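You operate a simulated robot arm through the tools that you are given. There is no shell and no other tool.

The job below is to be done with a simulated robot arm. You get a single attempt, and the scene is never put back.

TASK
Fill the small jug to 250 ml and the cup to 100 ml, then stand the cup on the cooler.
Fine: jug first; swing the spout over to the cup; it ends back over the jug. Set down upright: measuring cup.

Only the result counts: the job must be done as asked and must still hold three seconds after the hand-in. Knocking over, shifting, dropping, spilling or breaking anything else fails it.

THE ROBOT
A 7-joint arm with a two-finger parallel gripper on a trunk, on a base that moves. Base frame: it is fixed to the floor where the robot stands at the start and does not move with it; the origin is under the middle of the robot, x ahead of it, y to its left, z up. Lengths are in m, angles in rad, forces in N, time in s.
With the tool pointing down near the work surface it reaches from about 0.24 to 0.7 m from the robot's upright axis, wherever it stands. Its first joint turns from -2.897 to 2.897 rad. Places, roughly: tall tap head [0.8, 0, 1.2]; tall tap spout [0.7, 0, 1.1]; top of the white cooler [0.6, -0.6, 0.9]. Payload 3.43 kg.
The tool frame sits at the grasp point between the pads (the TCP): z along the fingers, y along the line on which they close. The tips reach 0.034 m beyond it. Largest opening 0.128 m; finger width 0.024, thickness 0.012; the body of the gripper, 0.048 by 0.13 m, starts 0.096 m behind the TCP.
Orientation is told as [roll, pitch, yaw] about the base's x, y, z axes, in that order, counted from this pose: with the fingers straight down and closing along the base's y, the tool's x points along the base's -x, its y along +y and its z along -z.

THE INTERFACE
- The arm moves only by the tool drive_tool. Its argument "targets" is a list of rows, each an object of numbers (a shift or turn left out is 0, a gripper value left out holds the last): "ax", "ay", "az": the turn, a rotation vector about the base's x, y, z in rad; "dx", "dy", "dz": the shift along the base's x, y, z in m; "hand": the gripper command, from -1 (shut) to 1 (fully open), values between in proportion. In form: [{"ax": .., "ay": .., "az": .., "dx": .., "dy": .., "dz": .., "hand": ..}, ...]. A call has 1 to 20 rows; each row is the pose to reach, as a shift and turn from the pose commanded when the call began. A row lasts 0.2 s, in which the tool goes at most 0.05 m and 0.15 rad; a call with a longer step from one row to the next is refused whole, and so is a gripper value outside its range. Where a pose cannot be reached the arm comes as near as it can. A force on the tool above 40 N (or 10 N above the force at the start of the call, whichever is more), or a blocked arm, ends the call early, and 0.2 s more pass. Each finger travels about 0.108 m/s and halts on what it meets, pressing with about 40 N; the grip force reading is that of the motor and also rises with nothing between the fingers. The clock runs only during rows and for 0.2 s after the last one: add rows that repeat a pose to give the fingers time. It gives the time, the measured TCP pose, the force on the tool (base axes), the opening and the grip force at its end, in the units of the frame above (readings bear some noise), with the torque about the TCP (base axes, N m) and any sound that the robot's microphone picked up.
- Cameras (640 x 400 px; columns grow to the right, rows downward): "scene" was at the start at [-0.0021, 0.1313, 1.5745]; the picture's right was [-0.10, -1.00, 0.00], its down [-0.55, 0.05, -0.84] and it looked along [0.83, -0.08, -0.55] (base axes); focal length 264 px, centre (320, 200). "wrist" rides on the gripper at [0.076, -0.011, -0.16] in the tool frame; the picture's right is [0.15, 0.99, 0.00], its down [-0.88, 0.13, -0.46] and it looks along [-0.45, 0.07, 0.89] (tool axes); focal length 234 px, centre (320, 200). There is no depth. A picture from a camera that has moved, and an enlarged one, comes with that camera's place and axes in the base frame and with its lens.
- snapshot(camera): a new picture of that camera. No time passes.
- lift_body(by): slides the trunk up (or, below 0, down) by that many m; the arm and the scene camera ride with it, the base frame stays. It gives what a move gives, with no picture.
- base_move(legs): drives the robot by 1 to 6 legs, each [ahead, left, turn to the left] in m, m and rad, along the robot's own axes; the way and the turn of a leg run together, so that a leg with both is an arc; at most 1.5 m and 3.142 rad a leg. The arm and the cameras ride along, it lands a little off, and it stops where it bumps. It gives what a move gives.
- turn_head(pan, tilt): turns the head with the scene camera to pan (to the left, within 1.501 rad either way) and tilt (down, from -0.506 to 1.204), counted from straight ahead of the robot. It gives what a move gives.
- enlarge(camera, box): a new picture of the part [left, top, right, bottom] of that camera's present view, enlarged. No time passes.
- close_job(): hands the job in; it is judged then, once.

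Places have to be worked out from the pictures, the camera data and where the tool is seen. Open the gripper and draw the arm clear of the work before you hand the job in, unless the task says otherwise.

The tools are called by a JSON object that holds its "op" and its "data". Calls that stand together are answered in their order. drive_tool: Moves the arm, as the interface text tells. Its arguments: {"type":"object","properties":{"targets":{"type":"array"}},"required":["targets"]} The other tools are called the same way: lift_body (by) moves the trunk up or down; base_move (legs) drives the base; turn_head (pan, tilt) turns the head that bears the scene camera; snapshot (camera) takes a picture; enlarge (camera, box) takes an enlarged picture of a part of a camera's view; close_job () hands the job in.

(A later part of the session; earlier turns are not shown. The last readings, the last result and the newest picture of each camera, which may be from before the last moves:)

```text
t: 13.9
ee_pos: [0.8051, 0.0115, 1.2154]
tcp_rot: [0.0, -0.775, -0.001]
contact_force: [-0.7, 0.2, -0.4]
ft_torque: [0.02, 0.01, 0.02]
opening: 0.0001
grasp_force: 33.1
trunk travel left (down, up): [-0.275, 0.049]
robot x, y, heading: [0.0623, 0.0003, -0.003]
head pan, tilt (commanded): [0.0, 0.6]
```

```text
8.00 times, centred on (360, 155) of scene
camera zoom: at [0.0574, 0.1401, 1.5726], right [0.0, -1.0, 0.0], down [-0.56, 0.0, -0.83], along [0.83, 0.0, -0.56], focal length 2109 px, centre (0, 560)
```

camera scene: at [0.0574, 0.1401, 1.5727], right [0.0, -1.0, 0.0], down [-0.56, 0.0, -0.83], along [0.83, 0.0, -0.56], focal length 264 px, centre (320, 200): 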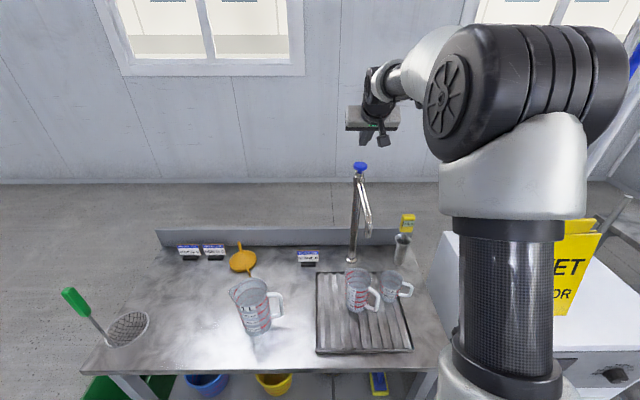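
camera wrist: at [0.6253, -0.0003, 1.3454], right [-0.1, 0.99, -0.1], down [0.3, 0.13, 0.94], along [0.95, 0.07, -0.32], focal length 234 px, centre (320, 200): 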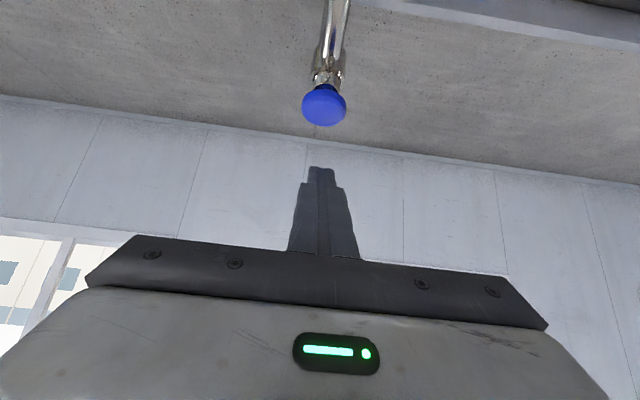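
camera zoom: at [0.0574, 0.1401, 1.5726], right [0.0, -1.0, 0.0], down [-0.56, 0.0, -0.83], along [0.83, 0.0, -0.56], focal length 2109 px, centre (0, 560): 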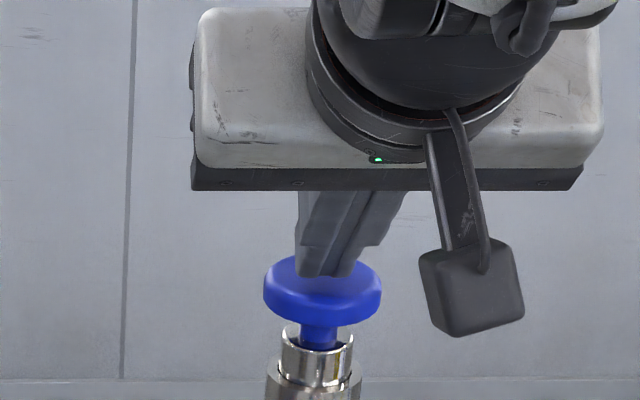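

It is hold-to-run: releasing stopped the flow. I zoom in strongly on the jug to read the present level.

{"op": "enlarge", "data": {"camera": "scene", "box": [340, 264, 384, 314]}}

{"op": "enlarge", "data": {"camera": "scene", "box": [344, 290, 376, 314]}}

```text
8.00 times, centred on (362, 289) of scene
camera zoom: at [0.0574, 0.1401, 1.5726], right [0.0, -1.0, 0.0], down [-0.56, 0.0, -0.83], along [0.83, 0.0, -0.56], focal length 2109 px, centre (-16, -512)
```

zoom: 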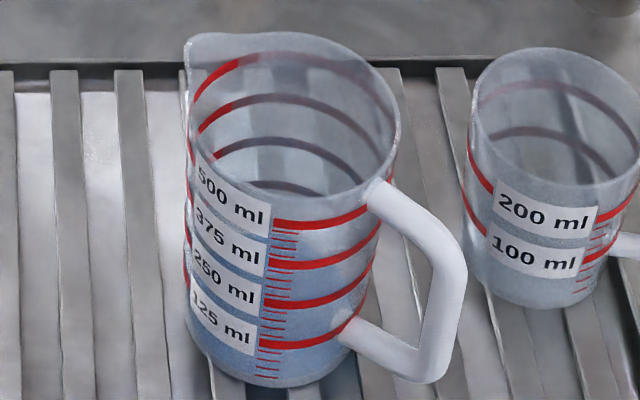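

```text
16.00 times, centred on (360, 302) of scene
camera zoom: at [0.0574, 0.1401, 1.5726], right [0.0, -1.0, 0.0], down [-0.56, 0.0, -0.83], along [0.83, 0.0, -0.56], focal length 4218 px, centre (-320, -1432)
```

zoom: 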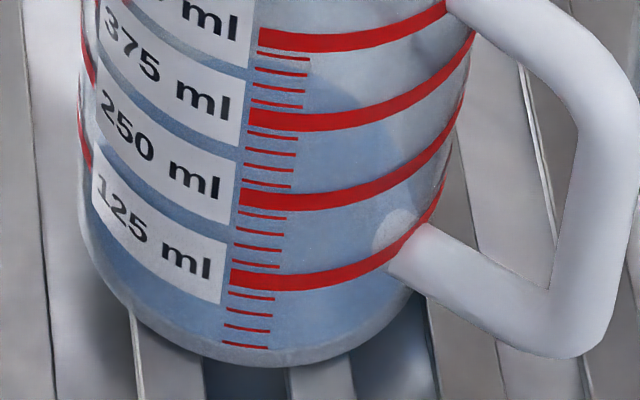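

The jug shows a bluish water body low down. I zoom more to find the water line against the scale.

{"op": "enlarge", "data": {"camera": "scene", "box": [352, 302, 368, 314]}}

{"op": "enlarge", "data": {"camera": "scene", "box": [344, 266, 376, 290]}}

```text
16.00 times, centred on (360, 308) of scene
camera zoom: at [0.0574, 0.1401, 1.5726], right [0.0, -1.0, 0.0], down [-0.56, 0.0, -0.83], along [0.83, 0.0, -0.56], focal length 4218 px, centre (-320, -1528)
```

zoom: 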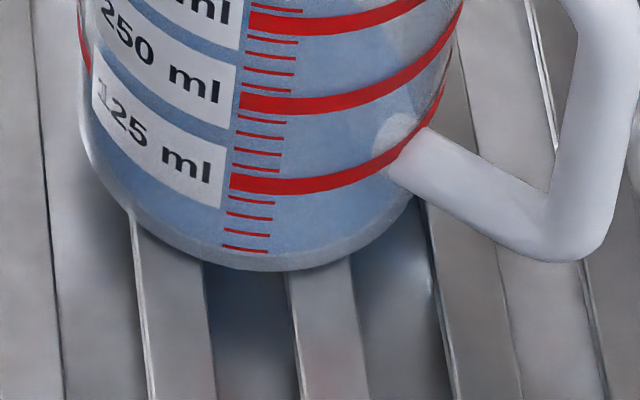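

```text
16.00 times, centred on (360, 278) of scene
camera zoom: at [0.0574, 0.1401, 1.5726], right [0.0, -1.0, 0.0], down [-0.56, 0.0, -0.83], along [0.83, 0.0, -0.56], focal length 4218 px, centre (-320, -1048)
```

zoom: 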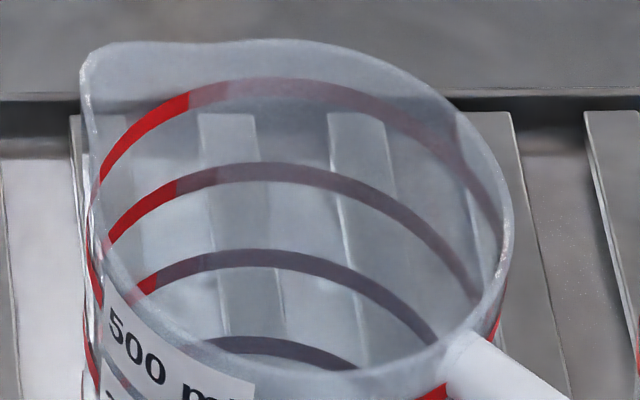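

The level is still well below the 125 ml ring and hard to read. I give another timed press of about 0.6 s at the same depth, then read the level again.

{"op": "drive_tool", "data": {"targets": [{"dz": -0.005}, {"dz": -0.01}, {"dz": -0.01}, {"dz": -0.01}, {"dz": 0.0}]}}

{"op": "enlarge", "data": {"camera": "scene", "box": [344, 266, 376, 290]}}

{"op": "enlarge", "data": {"camera": "scene", "box": [344, 290, 376, 314]}}

{"op": "enlarge", "data": {"camera": "scene", "box": [340, 264, 384, 314]}}

```text
t: 15.1
ee_pos: [0.8059, 0.0091, 1.2164]
tcp_rot: [0.0, -0.776, 0.0]
contact_force: [0.4, 0.2, 0.1]
ft_torque: [0.0, 0.0, 0.0]
opening: 0.0001
grasp_force: 33.2
trunk travel left (down, up): [-0.275, 0.049]
robot x, y, heading: [0.0591, 0.0006, -0.003]
head pan, tilt (commanded): [0.0, 0.6]
```

```text
16.00 times, centred on (360, 278) of scene
camera zoom: at [0.0575, 0.14, 1.5726], right [0.0, -1.0, 0.0], down [-0.57, 0.0, -0.82], along [0.82, 0.0, -0.57], focal length 4218 px, centre (-320, -1048)
```

zoom: 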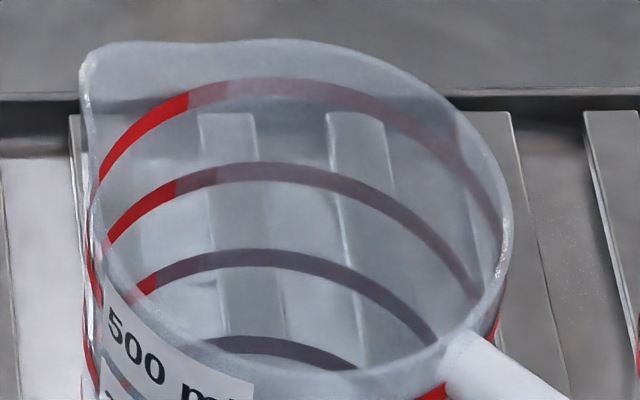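

```text
16.00 times, centred on (360, 302) of scene
camera zoom: at [0.0575, 0.14, 1.5726], right [0.0, -1.0, 0.0], down [-0.57, 0.0, -0.82], along [0.82, 0.0, -0.57], focal length 4218 px, centre (-320, -1432)
```

zoom: 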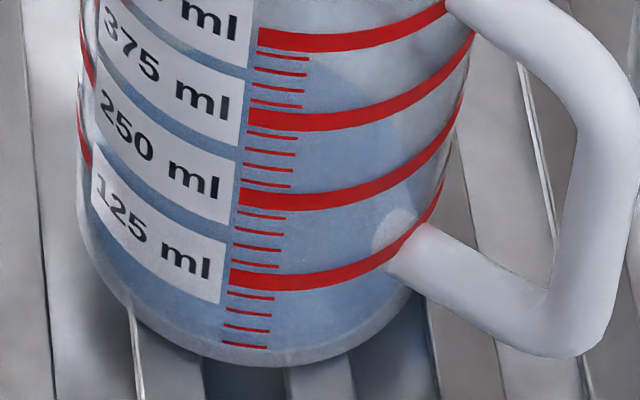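

```text
8.00 times, centred on (362, 289) of scene
camera zoom: at [0.0575, 0.14, 1.5726], right [0.0, -1.0, 0.0], down [-0.57, 0.0, -0.82], along [0.82, 0.0, -0.57], focal length 2109 px, centre (-16, -512)
```

zoom: 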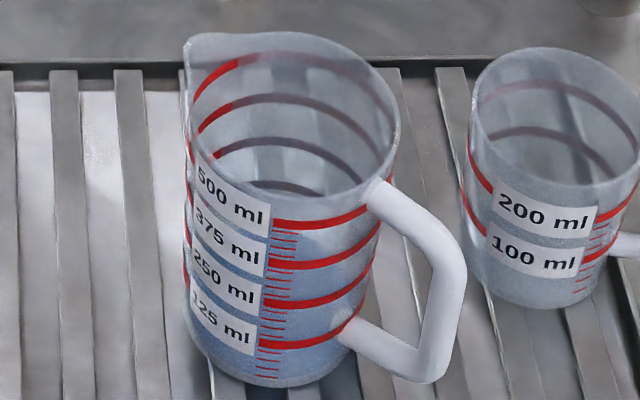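

The level rose only a little, so the flow is modest. I hold the knob down for about 2 s this time and then read the level.

{"op": "drive_tool", "data": {"targets": [{"dz": -0.005}, {"dz": -0.01}, {"dz": -0.01}, {"dz": -0.01}, {"dz": -0.01}, {"dz": -0.01}, {"dz": -0.01}, {"dz": -0.01}, {"dz": -0.01}, {"dz": -0.01}, {"dz": -0.01}, {"dz": 0.0}]}}

{"op": "enlarge", "data": {"camera": "scene", "box": [344, 266, 376, 290]}}

{"op": "enlarge", "data": {"camera": "scene", "box": [344, 290, 376, 314]}}

{"op": "enlarge", "data": {"camera": "scene", "box": [310, 190, 426, 320]}}

```text
t: 17.7
ee_pos: [0.8062, 0.01, 1.2186]
tcp_rot: [0.0, -0.777, 0.0]
contact_force: [-0.5, -0.5, 0.0]
ft_torque: [0.01, 0.01, 0.0]
opening: 0.0002
grasp_force: 33.1
trunk travel left (down, up): [-0.275, 0.049]
robot x, y, heading: [0.0587, -0.0018, -0.0]
head pan, tilt (commanded): [0.0, 0.6]
```

```text
16.00 times, centred on (360, 278) of scene
camera zoom: at [0.0574, 0.1402, 1.5726], right [0.0, -1.0, 0.0], down [-0.56, 0.0, -0.83], along [0.83, 0.0, -0.56], focal length 4218 px, centre (-320, -1048)
```

zoom: 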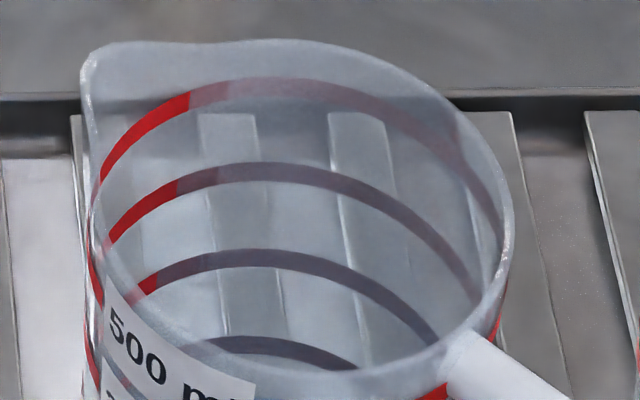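

```text
16.00 times, centred on (360, 302) of scene
camera zoom: at [0.0574, 0.1402, 1.5726], right [0.0, -1.0, 0.0], down [-0.56, 0.0, -0.83], along [0.83, 0.0, -0.56], focal length 4218 px, centre (-320, -1432)
```

zoom: 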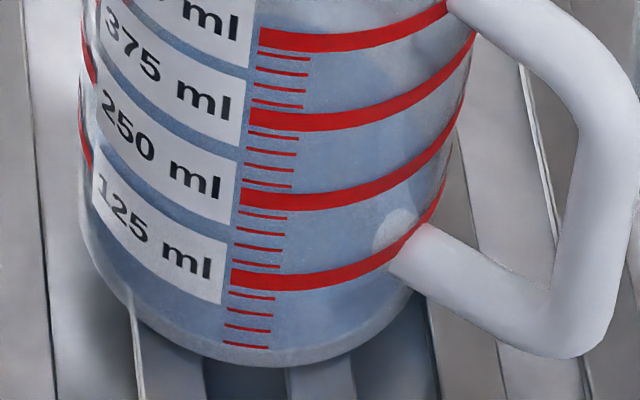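

```text
3.08 times, centred on (368, 255) of scene
camera zoom: at [0.0574, 0.1402, 1.5726], right [0.0, -1.0, 0.0], down [-0.56, 0.0, -0.83], along [0.83, 0.0, -0.56], focal length 811 px, centre (172, 31)
```

zoom: 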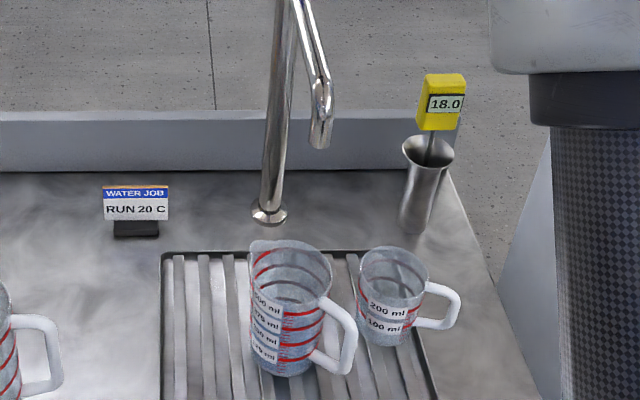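

The water surface is creeping up slowly. I now hold the knob pressed for about 4 s and look while it stays pressed (no time passes during pictures).

{"op": "drive_tool", "data": {"targets": [{"dz": -0.005}, {"dz": -0.01}, {"dz": -0.01}, {"dz": -0.01}, {"dz": -0.01}, {"dz": -0.01}, {"dz": -0.01}, {"dz": -0.01}, {"dz": -0.01}, {"dz": -0.01}, {"dz": -0.01}, {"dz": -0.01}, {"dz": -0.01}, {"dz": -0.01}, {"dz": -0.01}, {"dz": -0.01}, {"dz": -0.01}, {"dz": -0.01}, {"dz": -0.01}, {"dz": -0.01}]}}

{"op": "enlarge", "data": {"camera": "scene", "box": [344, 266, 376, 290]}}

{"op": "enlarge", "data": {"camera": "scene", "box": [344, 290, 376, 314]}}

{"op": "enlarge", "data": {"camera": "scene", "box": [310, 190, 426, 320]}}

```text
t: 21.9
ee_pos: [0.8056, 0.01, 1.2112]
tcp_rot: [0.0, -0.781, 0.0]
contact_force: [1.1, 0.8, 3.8]
ft_torque: [0.02, -0.1, 0.02]
opening: 0.0001
grasp_force: 33.5
trunk travel left (down, up): [-0.275, 0.049]
robot x, y, heading: [0.0658, 0.0025, 0.004]
head pan, tilt (commanded): [0.0, 0.6]
```

```text
16.00 times, centred on (360, 278) of scene
camera zoom: at [0.0571, 0.1402, 1.5727], right [0.0, -1.0, 0.0], down [-0.56, 0.0, -0.83], along [0.83, 0.0, -0.56], focal length 4218 px, centre (-320, -1048)
```

zoom: 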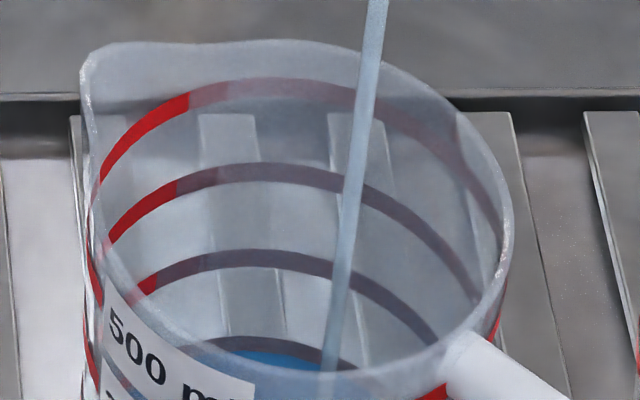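

```text
16.00 times, centred on (360, 302) of scene
camera zoom: at [0.0571, 0.1402, 1.5727], right [0.0, -1.0, 0.0], down [-0.56, 0.0, -0.83], along [0.83, 0.0, -0.56], focal length 4218 px, centre (-320, -1432)
```

zoom: 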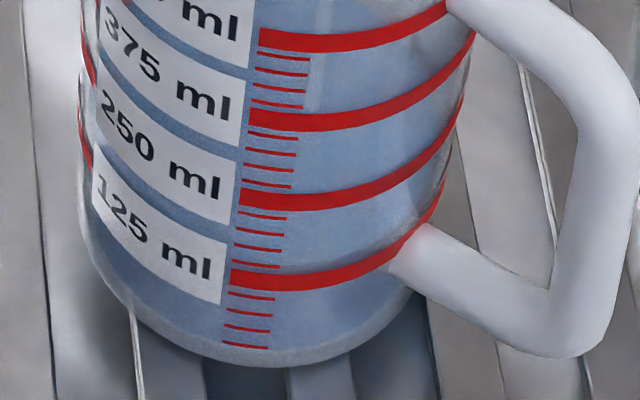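

```text
3.08 times, centred on (368, 255) of scene
camera zoom: at [0.0571, 0.1402, 1.5727], right [0.0, -1.0, 0.0], down [-0.56, 0.0, -0.83], along [0.83, 0.0, -0.56], focal length 811 px, centre (172, 31)
```

zoom: 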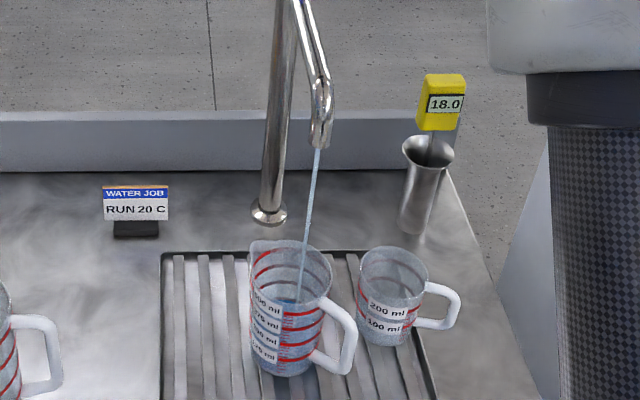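

The bright blue surface is now visible just under the 125 ml ring at the back, so about 120 ml after roughly 7 s of flow (≈17 ml/s). I hold for 3 s more and check.

{"op": "drive_tool", "data": {"targets": [{"dz": 0}, {"dz": 0}, {"dz": 0}, {"dz": 0}, {"dz": 0}, {"dz": 0}, {"dz": 0}, {"dz": 0}, {"dz": 0}, {"dz": 0}, {"dz": 0}, {"dz": 0}, {"dz": 0}, {"dz": 0}, {"dz": 0}]}}

{"op": "enlarge", "data": {"camera": "scene", "box": [344, 270, 376, 294]}}

{"op": "enlarge", "data": {"camera": "scene", "box": [340, 264, 384, 314]}}

```text
t: 25.1
ee_pos: [0.8046, 0.0093, 1.2103]
tcp_rot: [0.001, -0.78, 0.0]
contact_force: [1.2, 1.3, 3.7]
ft_torque: [0.03, -0.08, 0.0]
opening: 0.0
grasp_force: 32.7
trunk travel left (down, up): [-0.275, 0.049]
robot x, y, heading: [0.0608, 0.003, -0.001]
head pan, tilt (commanded): [0.0, 0.6]
```

```text
16.00 times, centred on (360, 282) of scene
camera zoom: at [0.0571, 0.1402, 1.5727], right [0.0, -1.0, 0.0], down [-0.56, 0.0, -0.83], along [0.83, 0.0, -0.56], focal length 4218 px, centre (-320, -1112)
```

zoom: 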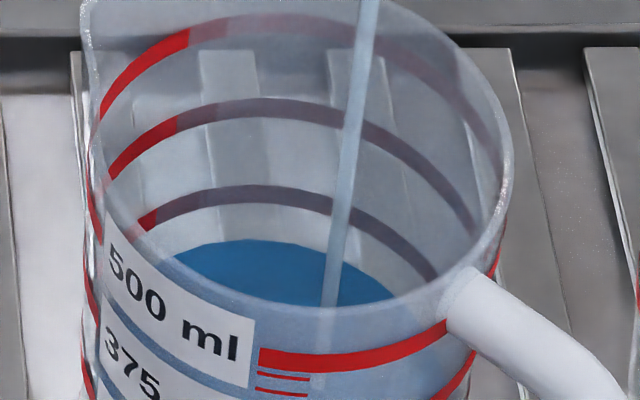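

```text
8.00 times, centred on (362, 289) of scene
camera zoom: at [0.0571, 0.1402, 1.5727], right [0.0, -1.0, 0.0], down [-0.56, 0.0, -0.83], along [0.83, 0.0, -0.56], focal length 2109 px, centre (-16, -512)
```

zoom: 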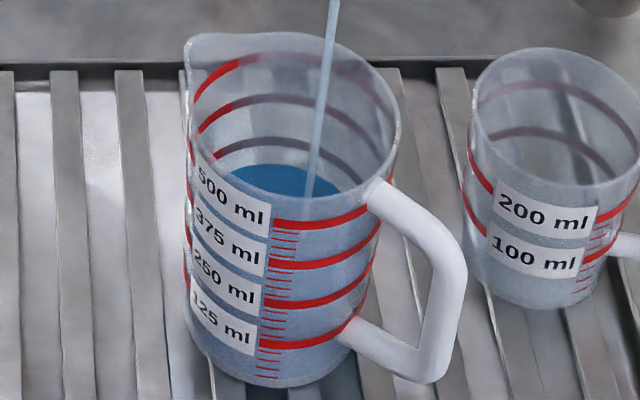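

The surface's far edge is at row 240, between the 125 ring (row 281) and the 250 ring (row 194): about 184 ml, rate ≈ 20 ml/s. I hold for 1.8 s more and re-measure.

{"op": "drive_tool", "data": {"targets": [{"dz": 0}, {"dz": 0}, {"dz": 0}, {"dz": 0}, {"dz": 0}, {"dz": 0}, {"dz": 0}, {"dz": 0}]}}

{"op": "enlarge", "data": {"camera": "scene", "box": [344, 270, 376, 294]}}

{"op": "enlarge", "data": {"camera": "scene", "box": [344, 290, 376, 314]}}

```text
t: 26.9
ee_pos: [0.8046, 0.0089, 1.2095]
tcp_rot: [0.0, -0.779, -0.001]
contact_force: [0.4, 0.2, 3.6]
ft_torque: [0.02, -0.07, 0.01]
opening: 0.0001
grasp_force: 32.9
trunk travel left (down, up): [-0.275, 0.049]
robot x, y, heading: [0.0585, -0.0018, 0.004]
head pan, tilt (commanded): [0.0, 0.6]
```

```text
16.00 times, centred on (360, 282) of scene
camera zoom: at [0.0571, 0.1402, 1.5727], right [0.0, -1.0, 0.0], down [-0.56, 0.0, -0.83], along [0.83, 0.0, -0.56], focal length 4218 px, centre (-320, -1112)
```

zoom: 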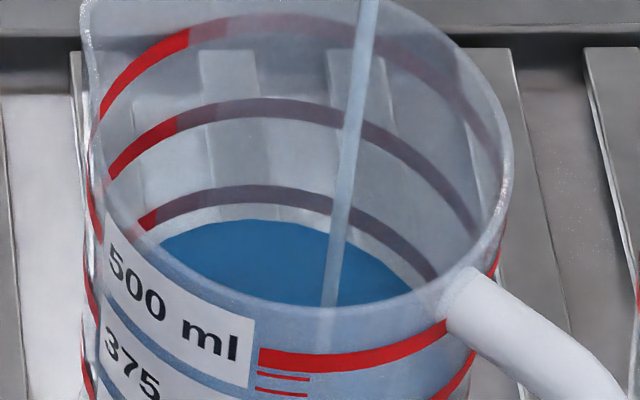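

```text
16.00 times, centred on (360, 302) of scene
camera zoom: at [0.0571, 0.1402, 1.5727], right [0.0, -1.0, 0.0], down [-0.56, 0.0, -0.83], along [0.83, 0.0, -0.56], focal length 4218 px, centre (-320, -1432)
```

zoom: 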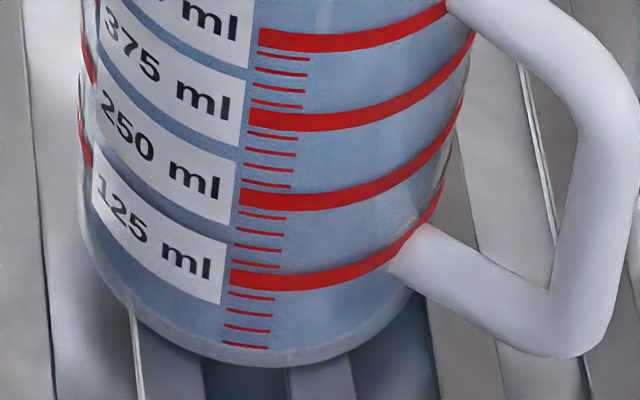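

The far edge is now at row 219, which reads about 214 ml, or roughly 228 ml once I allow for the ring being on the outer wall. I release the knob now to stop the flow, and will check the level from a lower view before topping up.

{"op": "drive_tool", "data": {"targets": [{"dz": 0.012}, {"dz": 0.03}, {"dz": 0.06}]}}

{"op": "enlarge", "data": {"camera": "scene", "box": [310, 190, 426, 320]}}

{"op": "enlarge", "data": {"camera": "scene", "box": [344, 270, 376, 294]}}

```text
t: 27.7
ee_pos: [0.8058, 0.0086, 1.2688]
tcp_rot: [-0.001, -0.781, 0.001]
contact_force: [-0.9, -0.2, -0.2]
ft_torque: [0.02, 0.03, 0.01]
opening: 0.0001
grasp_force: 33.0
trunk travel left (down, up): [-0.275, 0.049]
robot x, y, heading: [0.0567, 0.0025, -0.006]
head pan, tilt (commanded): [0.0, 0.6]
```

```text
3.08 times, centred on (368, 255) of scene
camera zoom: at [0.0573, 0.1401, 1.5727], right [0.0, -1.0, 0.0], down [-0.56, 0.0, -0.83], along [0.83, 0.0, -0.56], focal length 811 px, centre (172, 31)
```

zoom: 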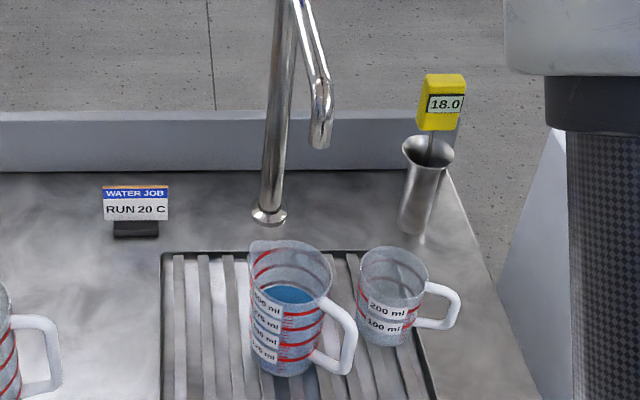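

```text
16.00 times, centred on (360, 282) of scene
camera zoom: at [0.0573, 0.1401, 1.5727], right [0.0, -1.0, 0.0], down [-0.56, 0.0, -0.83], along [0.83, 0.0, -0.56], focal length 4218 px, centre (-320, -1112)
```

zoom: 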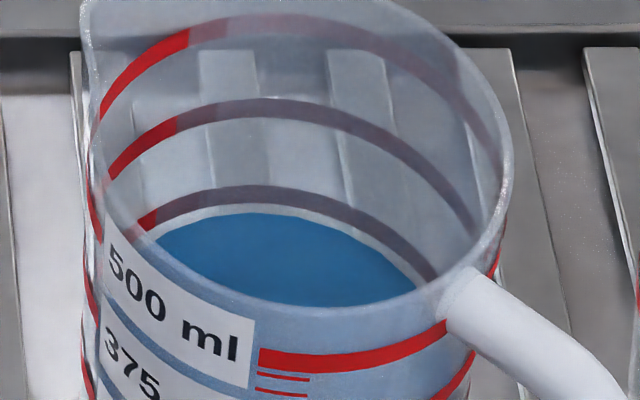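

Flow has stopped cleanly; the level now reads between roughly 223 and 237 ml depending on wall thickness. I retract the arm up and back to take a lower, more side-on look with the wrist camera.

{"op": "drive_tool", "data": {"targets": [{"dx": -0.02, "dz": 0.035}, {"dx": -0.05, "dz": 0.06}, {"dx": -0.098, "dz": 0.065}, {"dx": -0.146, "dz": 0.065}, {"dx": -0.194, "dz": 0.065}, {"dx": -0.242, "dz": 0.06}, {"dx": -0.29, "dz": 0.05}, {"dx": -0.33, "dz": 0.03}]}}

{"op": "base_move", "data": {"legs": [[-0.06, 0.0, 0.0]]}}

{"op": "snapshot", "data": {"camera": "wrist"}}

```text
t: 29.5
ee_pos: [0.4737, 0.0082, 1.2958]
tcp_rot: [-0.001, -0.779, 0.0]
contact_force: [-0.2, 0.6, 0.4]
ft_torque: [0.03, 0.01, 0.0]
opening: 0.0
grasp_force: 32.7
trunk travel left (down, up): [-0.275, 0.049]
robot x, y, heading: [0.0591, 0.003, 0.004]
head pan, tilt (commanded): [0.0, 0.6]
```

```text
t: 30.4
ee_pos: [0.4131, 0.0077, 1.2974]
tcp_rot: [-0.001, -0.782, -0.003]
contact_force: [-0.4, 0.3, -0.8]
ft_torque: [0.01, -0.01, -0.02]
opening: 0.0001
grasp_force: 33.4
trunk travel left (down, up): [-0.275, 0.049]
robot x, y, heading: [0.0005, 0.0012, -0.0]
head pan, tilt (commanded): [0.0, 0.6]
```

```text
taken
camera wrist: at [0.2468, -0.0036, 1.3571], right [-0.1, 0.99, -0.1], down [0.31, 0.13, 0.94], along [0.95, 0.06, -0.32], focal length 234 px, centre (320, 200)
```

wrist: 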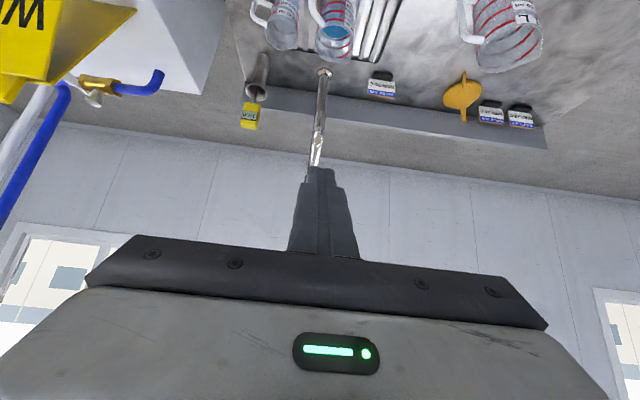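

I lower the gripper in front of the table edge at x ≈ 0.42, keeping the tips well short of the jug, and check the view halfway.

{"op": "drive_tool", "data": {"targets": [{"dz": -0.045}, {"dz": -0.09}, {"dz": -0.135}, {"dz": -0.18}, {"dz": -0.18}]}}

{"op": "snapshot", "data": {"camera": "wrist"}}

{"op": "snapshot", "data": {"camera": "scene"}}

```text
t: 31.6
ee_pos: [0.4477, 0.0063, 1.133]
tcp_rot: [-0.001, -0.775, -0.003]
contact_force: [-0.5, 0.2, -0.3]
ft_torque: [0.0, 0.01, 0.04]
opening: 0.0
grasp_force: 33.1
out of reach, approached as far as the arm can: row 3, 4, 5
trunk travel left (down, up): [-0.275, 0.049]
robot x, y, heading: [-0.003, -0.0021, -0.0]
head pan, tilt (commanded): [0.0, 0.6]
```

```text
taken
camera wrist: at [0.2818, -0.0054, 1.194], right [-0.1, 0.99, -0.1], down [0.31, 0.13, 0.94], along [0.95, 0.06, -0.32], focal length 234 px, centre (320, 200)
```

wrist: 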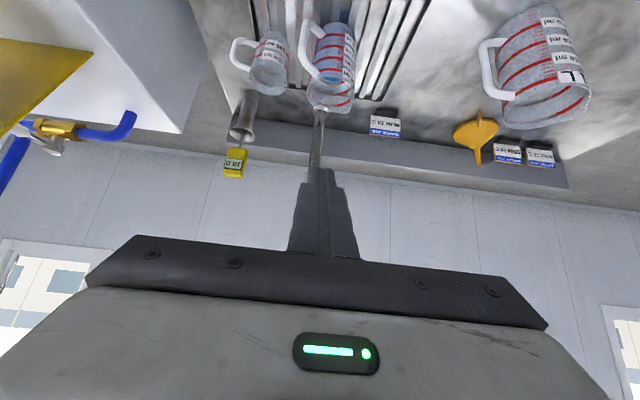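

```text
taken
camera scene: at [-0.0035, 0.1402, 1.5727], right [0.0, -1.0, 0.0], down [-0.56, 0.0, -0.83], along [0.83, 0.0, -0.56], focal length 264 px, centre (320, 200)
```

scene: 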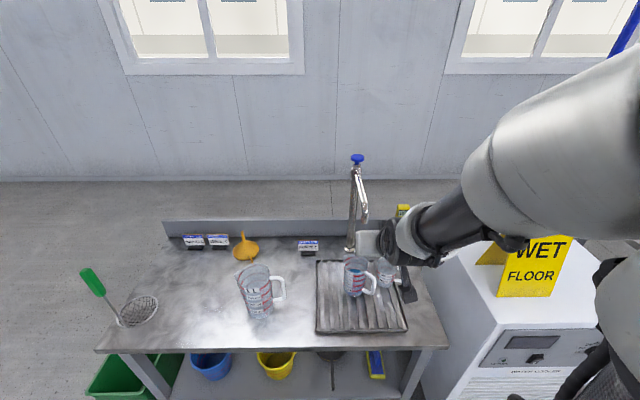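

The arm cannot fold further here, but lowering the trunk brings the gripper and camera down. I lower the trunk by 0.1 m first and look.

{"op": "lift_body", "data": {"by": -0.1}}

{"op": "snapshot", "data": {"camera": "scene"}}

{"op": "snapshot", "data": {"camera": "wrist"}}

```text
t: 33.0
ee_pos: [0.4474, 0.0066, 1.0344]
tcp_rot: [-0.001, -0.778, -0.001]
contact_force: [-0.2, -0.7, -0.7]
ft_torque: [0.02, -0.02, -0.02]
opening: 0.0001
grasp_force: 32.9
trunk travel left (down, up): [-0.175, 0.149]
robot x, y, heading: [-0.005, 0.0015, -0.006]
head pan, tilt (commanded): [0.0, 0.6]
```

```text
taken
camera scene: at [-0.0037, 0.1402, 1.4728], right [0.0, -1.0, 0.0], down [-0.56, 0.0, -0.83], along [0.83, 0.0, -0.56], focal length 264 px, centre (320, 200)
```

scene: 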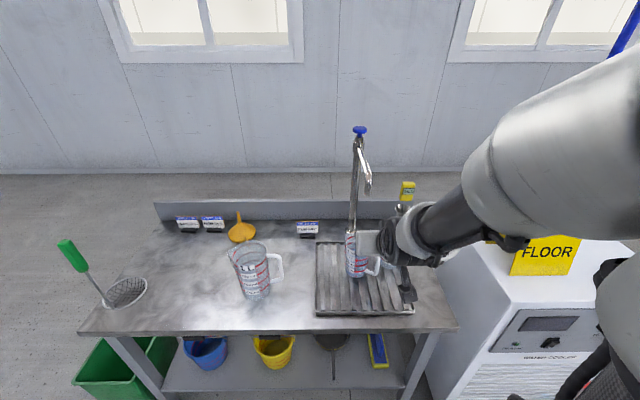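

```text
taken
camera wrist: at [0.2817, -0.0054, 1.0945], right [-0.1, 0.99, -0.1], down [0.31, 0.13, 0.94], along [0.95, 0.06, -0.32], focal length 234 px, centre (320, 200)
```

wrist: 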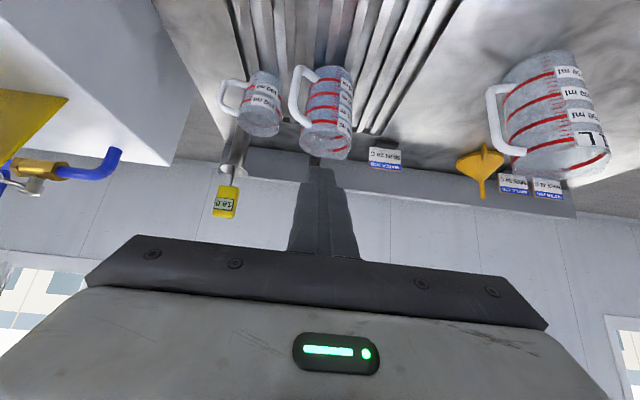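

Good, clear all round. I lower 0.09 m more, then shift sideways a little so the fingers don't hide the jug.

{"op": "lift_body", "data": {"by": -0.09}}

{"op": "drive_tool", "data": {"targets": [{"dy": 0.03}, {"dy": 0.06}, {"dy": 0.06}]}}

{"op": "snapshot", "data": {"camera": "wrist"}}

```text
t: 34.2
ee_pos: [0.4465, 0.0059, 0.9449]
tcp_rot: [0.0, -0.778, 0.0]
contact_force: [1.2, -0.2, 0.7]
ft_torque: [-0.01, -0.05, -0.02]
opening: 0.0
grasp_force: 33.2
trunk travel left (down, up): [-0.085, 0.239]
robot x, y, heading: [-0.0037, -0.0019, -0.003]
head pan, tilt (commanded): [0.0, 0.6]
```

```text
t: 35.0
ee_pos: [0.4493, 0.0679, 0.9435]
tcp_rot: [0.001, -0.777, -0.001]
contact_force: [-0.4, -0.6, -0.9]
ft_torque: [0.0, -0.02, 0.03]
opening: 0.0001
grasp_force: 33.3
trunk travel left (down, up): [-0.085, 0.239]
robot x, y, heading: [-0.001, -0.0013, -0.0]
head pan, tilt (commanded): [0.0, 0.6]
```

```text
taken
camera wrist: at [0.284, 0.0565, 1.0042], right [-0.1, 0.99, -0.1], down [0.31, 0.13, 0.94], along [0.95, 0.06, -0.32], focal length 234 px, centre (320, 200)
```

wrist: 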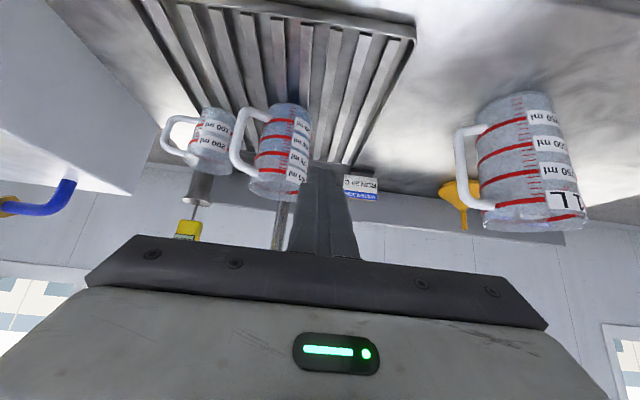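

Now the jug is seen at a flatter angle. I zoom on it to read the level (the picture is upside-down).

{"op": "enlarge", "data": {"camera": "wrist", "box": [225, 95, 325, 207]}}

{"op": "enlarge", "data": {"camera": "wrist", "box": [240, 100, 320, 150]}}

{"op": "enlarge", "data": {"camera": "wrist", "box": [240, 150, 320, 200]}}

```text
3.57 times, centred on (275, 151) of wrist
camera zoom: at [0.284, 0.0565, 1.0042], right [-0.1, 0.99, -0.1], down [0.31, 0.13, 0.94], along [0.95, 0.06, -0.32], focal length 836 px, centre (481, 375)
```

zoom: 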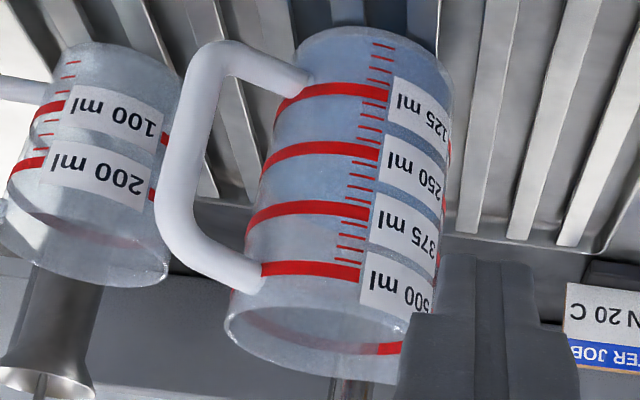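

```text
8.00 times, centred on (280, 125) of wrist
camera zoom: at [0.284, 0.0565, 1.0042], right [-0.1, 0.99, -0.1], down [0.31, 0.13, 0.94], along [0.95, 0.06, -0.32], focal length 1873 px, centre (640, 800)
```

zoom: 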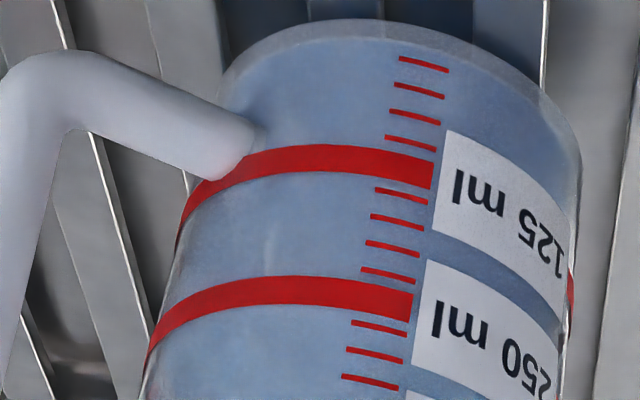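

```text
8.00 times, centred on (280, 175) of wrist
camera zoom: at [0.284, 0.0565, 1.0042], right [-0.1, 0.99, -0.1], down [0.31, 0.13, 0.94], along [0.95, 0.06, -0.32], focal length 1873 px, centre (640, 400)
```

zoom: 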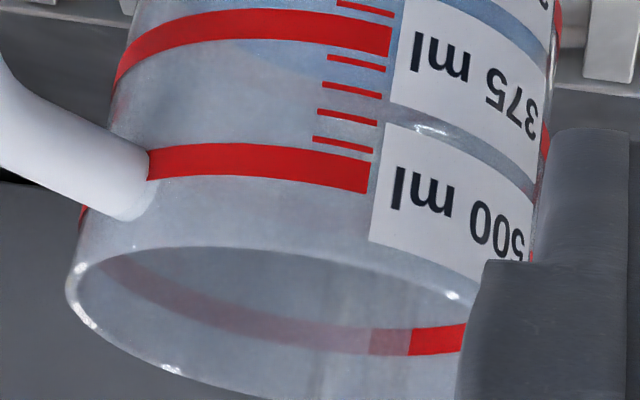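

The front water line should be near the 250 ring; I zoom more there to look for the tonal boundary.

{"op": "enlarge", "data": {"camera": "wrist", "box": [256, 122, 304, 152]}}

{"op": "enlarge", "data": {"camera": "wrist", "box": [280, 118, 312, 142]}}

```text
13.33 times, centred on (280, 137) of wrist
camera zoom: at [0.284, 0.0565, 1.0042], right [-0.1, 0.99, -0.1], down [0.31, 0.13, 0.94], along [0.95, 0.06, -0.32], focal length 3122 px, centre (853, 1040)
```

zoom: 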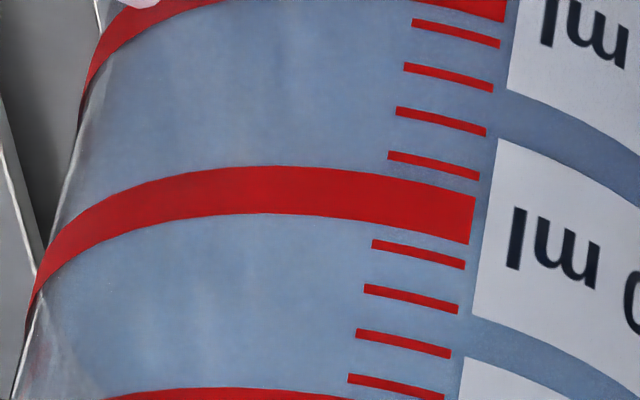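

```text
16.00 times, centred on (296, 130) of wrist
camera zoom: at [0.284, 0.0565, 1.0042], right [-0.1, 0.99, -0.1], down [0.31, 0.13, 0.94], along [0.95, 0.06, -0.32], focal length 3747 px, centre (704, 1320)
```

zoom: 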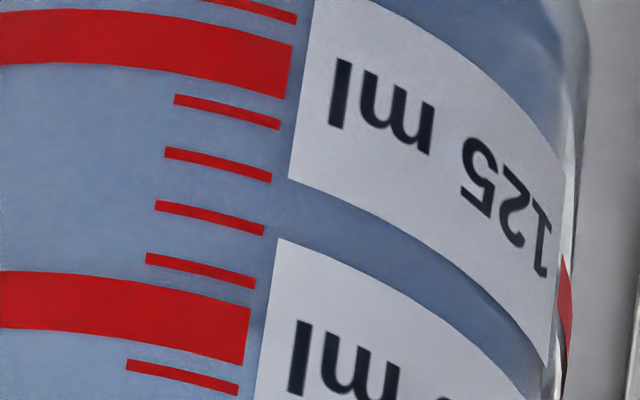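

The water's surface ellipse seems visible at the left edge of the jug. At the silhouette, ring and water compare without wall-thickness bias, so I zoom on both jug edges.

{"op": "enlarge", "data": {"camera": "wrist", "box": [246, 130, 278, 154]}}

{"op": "enlarge", "data": {"camera": "wrist", "box": [290, 128, 322, 152]}}

```text
16.00 times, centred on (262, 142) of wrist
camera zoom: at [0.284, 0.0565, 1.0042], right [-0.1, 0.99, -0.1], down [0.31, 0.13, 0.94], along [0.95, 0.06, -0.32], focal length 3747 px, centre (1248, 1128)
```

zoom: 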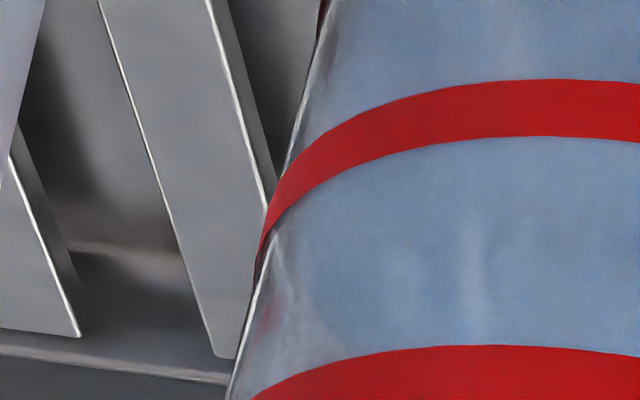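

```text
16.00 times, centred on (306, 140) of wrist
camera zoom: at [0.284, 0.0565, 1.0042], right [-0.1, 0.99, -0.1], down [0.31, 0.13, 0.94], along [0.95, 0.06, -0.32], focal length 3747 px, centre (544, 1160)
```

zoom: 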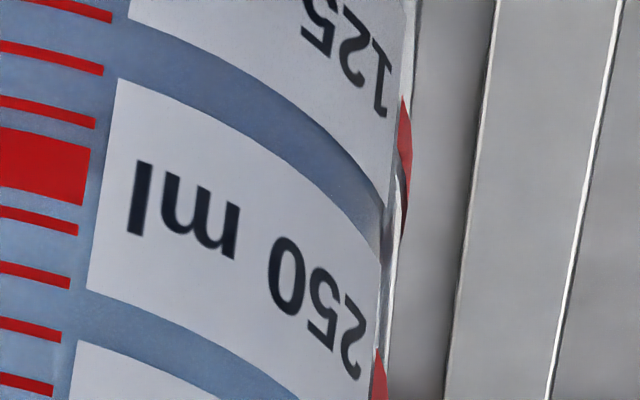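

The ellipse edge seems to meet the wall near the 250 ring, so the level may already be close to 245–250. I lower the trunk another 0.07 m for an almost level view to be sure.

{"op": "lift_body", "data": {"by": -0.075}}

{"op": "snapshot", "data": {"camera": "wrist"}}

```text
t: 36.1
ee_pos: [0.4499, 0.0677, 0.8697]
tcp_rot: [0.0, -0.777, -0.003]
contact_force: [0.4, -0.8, 0.1]
ft_torque: [0.01, -0.02, 0.01]
opening: 0.0003
grasp_force: 33.6
trunk travel left (down, up): [-0.01, 0.314]
robot x, y, heading: [-0.0019, 0.0018, -0.004]
head pan, tilt (commanded): [0.0, 0.6]
```

```text
taken
camera wrist: at [0.284, 0.0563, 0.9293], right [-0.1, 0.99, -0.1], down [0.31, 0.13, 0.94], along [0.95, 0.06, -0.32], focal length 234 px, centre (320, 200)
```

wrist: 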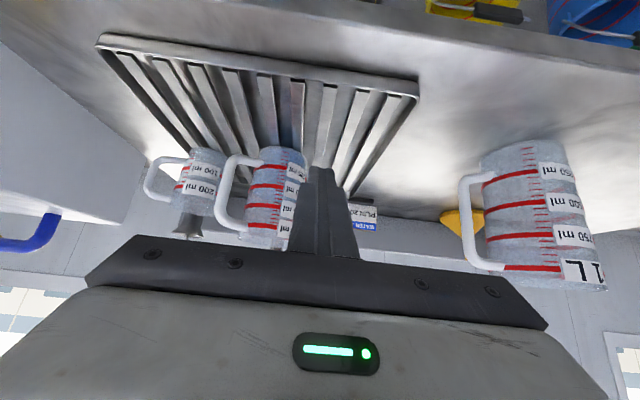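

{"op": "enlarge", "data": {"camera": "wrist", "box": [236, 140, 316, 190]}}

{"op": "enlarge", "data": {"camera": "wrist", "box": [240, 180, 304, 236]}}

{"op": "enlarge", "data": {"camera": "wrist", "box": [240, 172, 272, 196]}}

```text
8.00 times, centred on (276, 165) of wrist
camera zoom: at [0.284, 0.0563, 0.9293], right [-0.1, 0.99, -0.1], down [0.31, 0.13, 0.94], along [0.95, 0.06, -0.32], focal length 1873 px, centre (672, 480)
```

zoom: 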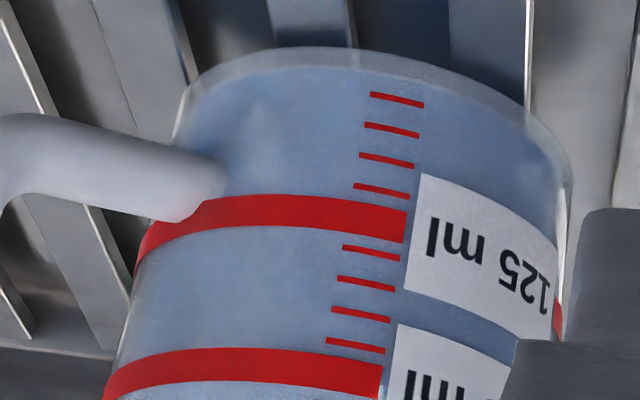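

```text
7.14 times, centred on (272, 208) of wrist
camera zoom: at [0.284, 0.0563, 0.9293], right [-0.1, 0.99, -0.1], down [0.31, 0.13, 0.94], along [0.95, 0.06, -0.32], focal length 1673 px, centre (663, 143)
```

zoom: 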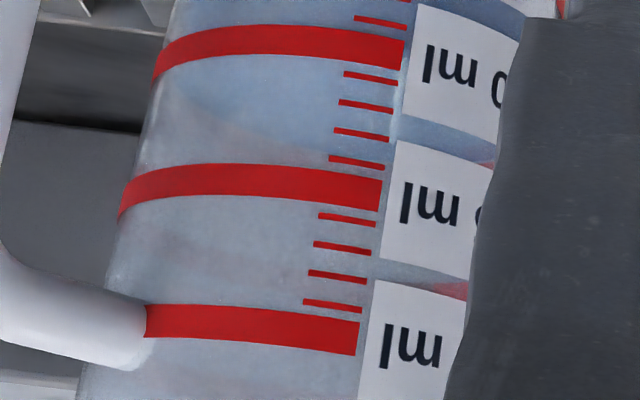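

```text
16.00 times, centred on (256, 184) of wrist
camera zoom: at [0.284, 0.0563, 0.9293], right [-0.1, 0.99, -0.1], down [0.31, 0.13, 0.94], along [0.95, 0.06, -0.32], focal length 3747 px, centre (1344, 456)
```

zoom: 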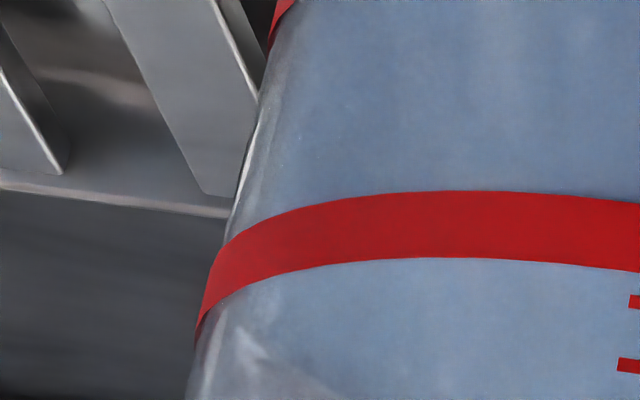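

The level view shows the surface as a thin ellipse just above the 250 ring. I zoom on its far edge to compare with the ring spacing.

{"op": "enlarge", "data": {"camera": "wrist", "box": [244, 182, 276, 206]}}

{"op": "enlarge", "data": {"camera": "wrist", "box": [264, 182, 296, 206]}}

```text
16.00 times, centred on (260, 194) of wrist
camera zoom: at [0.284, 0.0563, 0.9293], right [-0.1, 0.99, -0.1], down [0.31, 0.13, 0.94], along [0.95, 0.06, -0.32], focal length 3747 px, centre (1280, 296)
```

zoom: 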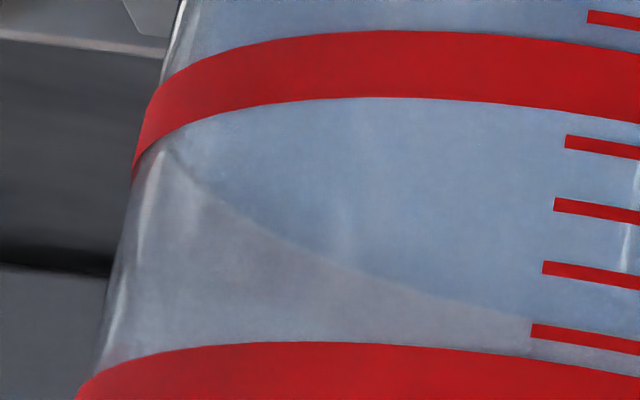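

```text
16.00 times, centred on (280, 194) of wrist
camera zoom: at [0.284, 0.0563, 0.9293], right [-0.1, 0.99, -0.1], down [0.31, 0.13, 0.94], along [0.95, 0.06, -0.32], focal length 3747 px, centre (960, 296)
```

zoom: 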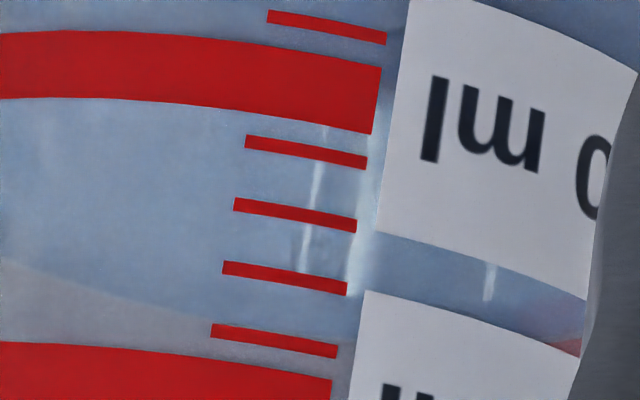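

The far water edge is sharp now. Comparing it with the 250 ring (corrected for the 2 mm wall) gives about 239 ml, matching the top view (~237) and a flow of 20 ml/s, so it needs about 11 ml more (≈0.55 s). I raise the trunk back and return to the knob.

{"op": "lift_body", "data": {"by": 0.265}}

{"op": "drive_tool", "data": {"targets": [{"dy": -0.03, "dz": 0.03}, {"dy": -0.06, "dz": 0.07}, {"dy": -0.06, "dz": 0.115}, {"dy": -0.06, "dz": 0.16}, {"dy": -0.06, "dz": 0.2}, {"dy": -0.06, "dz": 0.2}]}}

{"op": "base_move", "data": {"legs": [[0.06, 0.0, 0.0]]}}

```text
t: 38.9
ee_pos: [0.45, 0.0686, 1.1339]
tcp_rot: [0.001, -0.776, -0.001]
contact_force: [-0.2, -0.4, -0.2]
ft_torque: [-0.01, 0.04, 0.02]
opening: 0.0001
grasp_force: 32.9
trunk travel left (down, up): [-0.275, 0.049]
robot x, y, heading: [-0.0013, 0.0003, -0.001]
head pan, tilt (commanded): [0.0, 0.6]
```

```text
t: 39.6
ee_pos: [0.4469, 0.0106, 1.1699]
tcp_rot: [0.123, -0.618, -0.079]
contact_force: [1.0, -0.7, 0.2]
ft_torque: [-0.01, -0.01, 0.01]
opening: 0.0001
grasp_force: 33.3
trunk travel left (down, up): [-0.275, 0.049]
robot x, y, heading: [0.0006, -0.0001, -0.001]
head pan, tilt (commanded): [0.0, 0.6]
stopped in row 3: the arm was blocked; the commanded pose is now the measured one
```

```text
t: 40.6
ee_pos: [0.5053, 0.0096, 1.1692]
tcp_rot: [0.122, -0.613, -0.083]
contact_force: [-0.3, -1.0, -0.2]
ft_torque: [0.02, -0.01, -0.01]
opening: 0.0
grasp_force: 32.9
trunk travel left (down, up): [-0.275, 0.049]
robot x, y, heading: [0.0574, -0.0009, -0.004]
head pan, tilt (commanded): [0.0, 0.6]
```

The arm reported being blocked (a joint-limit/folded pose issue, with the tool slightly twisted), and the base moved forward. I check the scene before going on.

{"op": "snapshot", "data": {"camera": "scene"}}

{"op": "snapshot", "data": {"camera": "wrist"}}

```text
taken
camera scene: at [0.0554, 0.1499, 1.574], right [0.11, -0.99, 0.0], down [-0.55, -0.06, -0.83], along [0.83, 0.09, -0.55], focal length 264 px, centre (320, 200)
```

scene: 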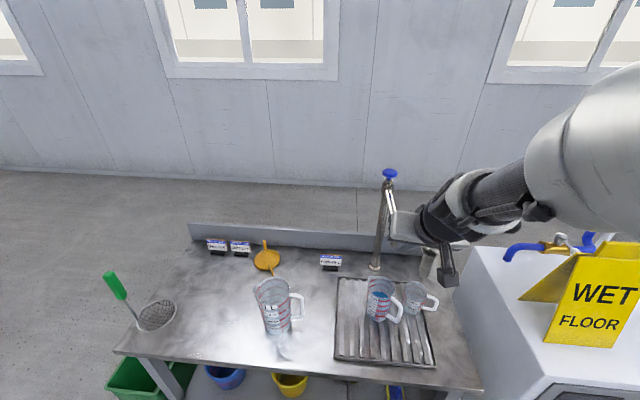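

```text
taken
camera wrist: at [0.3516, -0.0101, 1.2533], right [-0.11, 0.99, 0.02], down [0.45, 0.04, 0.89], along [0.88, 0.11, -0.45], focal length 234 px, centre (320, 200)
```

wrist: 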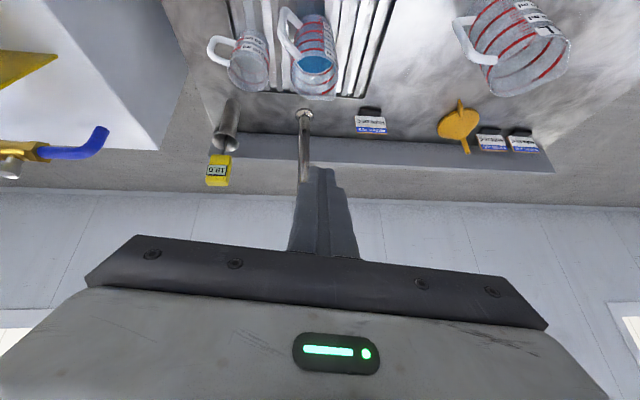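

The head was nudged sideways by the folded arm (the camera now pans 0.11 left), but nothing on the table seems disturbed. I move the arm forward and up out of the fold while straightening the tool back to a pure 45° tilt.

{"op": "drive_tool", "data": {"targets": [{"dx": 0.03, "dz": 0.03}, {"dx": 0.05, "dz": 0.07, "ax": -0.02, "ay": -0.03}, {"dx": 0.06, "dz": 0.11, "ax": -0.045, "ay": -0.07, "az": 0.001}, {"dx": 0.07, "dz": 0.15, "ax": -0.07, "ay": -0.11, "az": 0.003}, {"dx": 0.08, "dz": 0.19, "ax": -0.09, "ay": -0.145, "az": 0.004}, {"dx": 0.09, "dz": 0.22, "ax": -0.101, "ay": -0.163, "az": 0.004}, {"dx": 0.09, "dz": 0.22, "ax": -0.101, "ay": -0.163, "az": 0.004}]}}

{"op": "turn_head", "data": {"pan": 0.0, "tilt": 0.6}}

{"op": "snapshot", "data": {"camera": "scene"}}

```text
t: 42.2
ee_pos: [0.597, 0.0106, 1.3904]
tcp_rot: [0.002, -0.781, 0.002]
contact_force: [0.6, 0.3, 0.1]
ft_torque: [0.01, 0.01, -0.06]
opening: 0.0002
grasp_force: 33.2
trunk travel left (down, up): [-0.275, 0.049]
robot x, y, heading: [0.057, 0.0037, -0.001]
head pan, tilt (commanded): [0.0, 0.6]
```

```text
t: 42.8
ee_pos: [0.5967, 0.0104, 1.389]
tcp_rot: [0.0, -0.782, 0.002]
contact_force: [-0.3, -0.9, 0.3]
ft_torque: [-0.01, 0.02, 0.0]
opening: 0.0
grasp_force: 33.0
trunk travel left (down, up): [-0.275, 0.049]
robot x, y, heading: [0.054, -0.002, -0.005]
head pan, tilt (commanded): [0.0, 0.6]
```

```text
taken
camera scene: at [0.0551, 0.14, 1.5727], right [0.0, -1.0, 0.0], down [-0.56, 0.0, -0.83], along [0.83, 0.0, -0.56], focal length 264 px, centre (320, 200)
```

scene: 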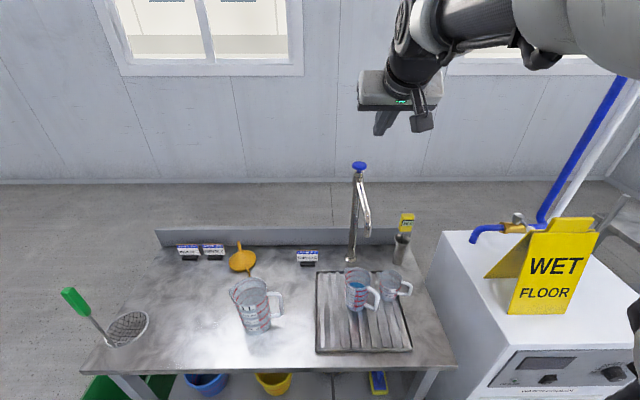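

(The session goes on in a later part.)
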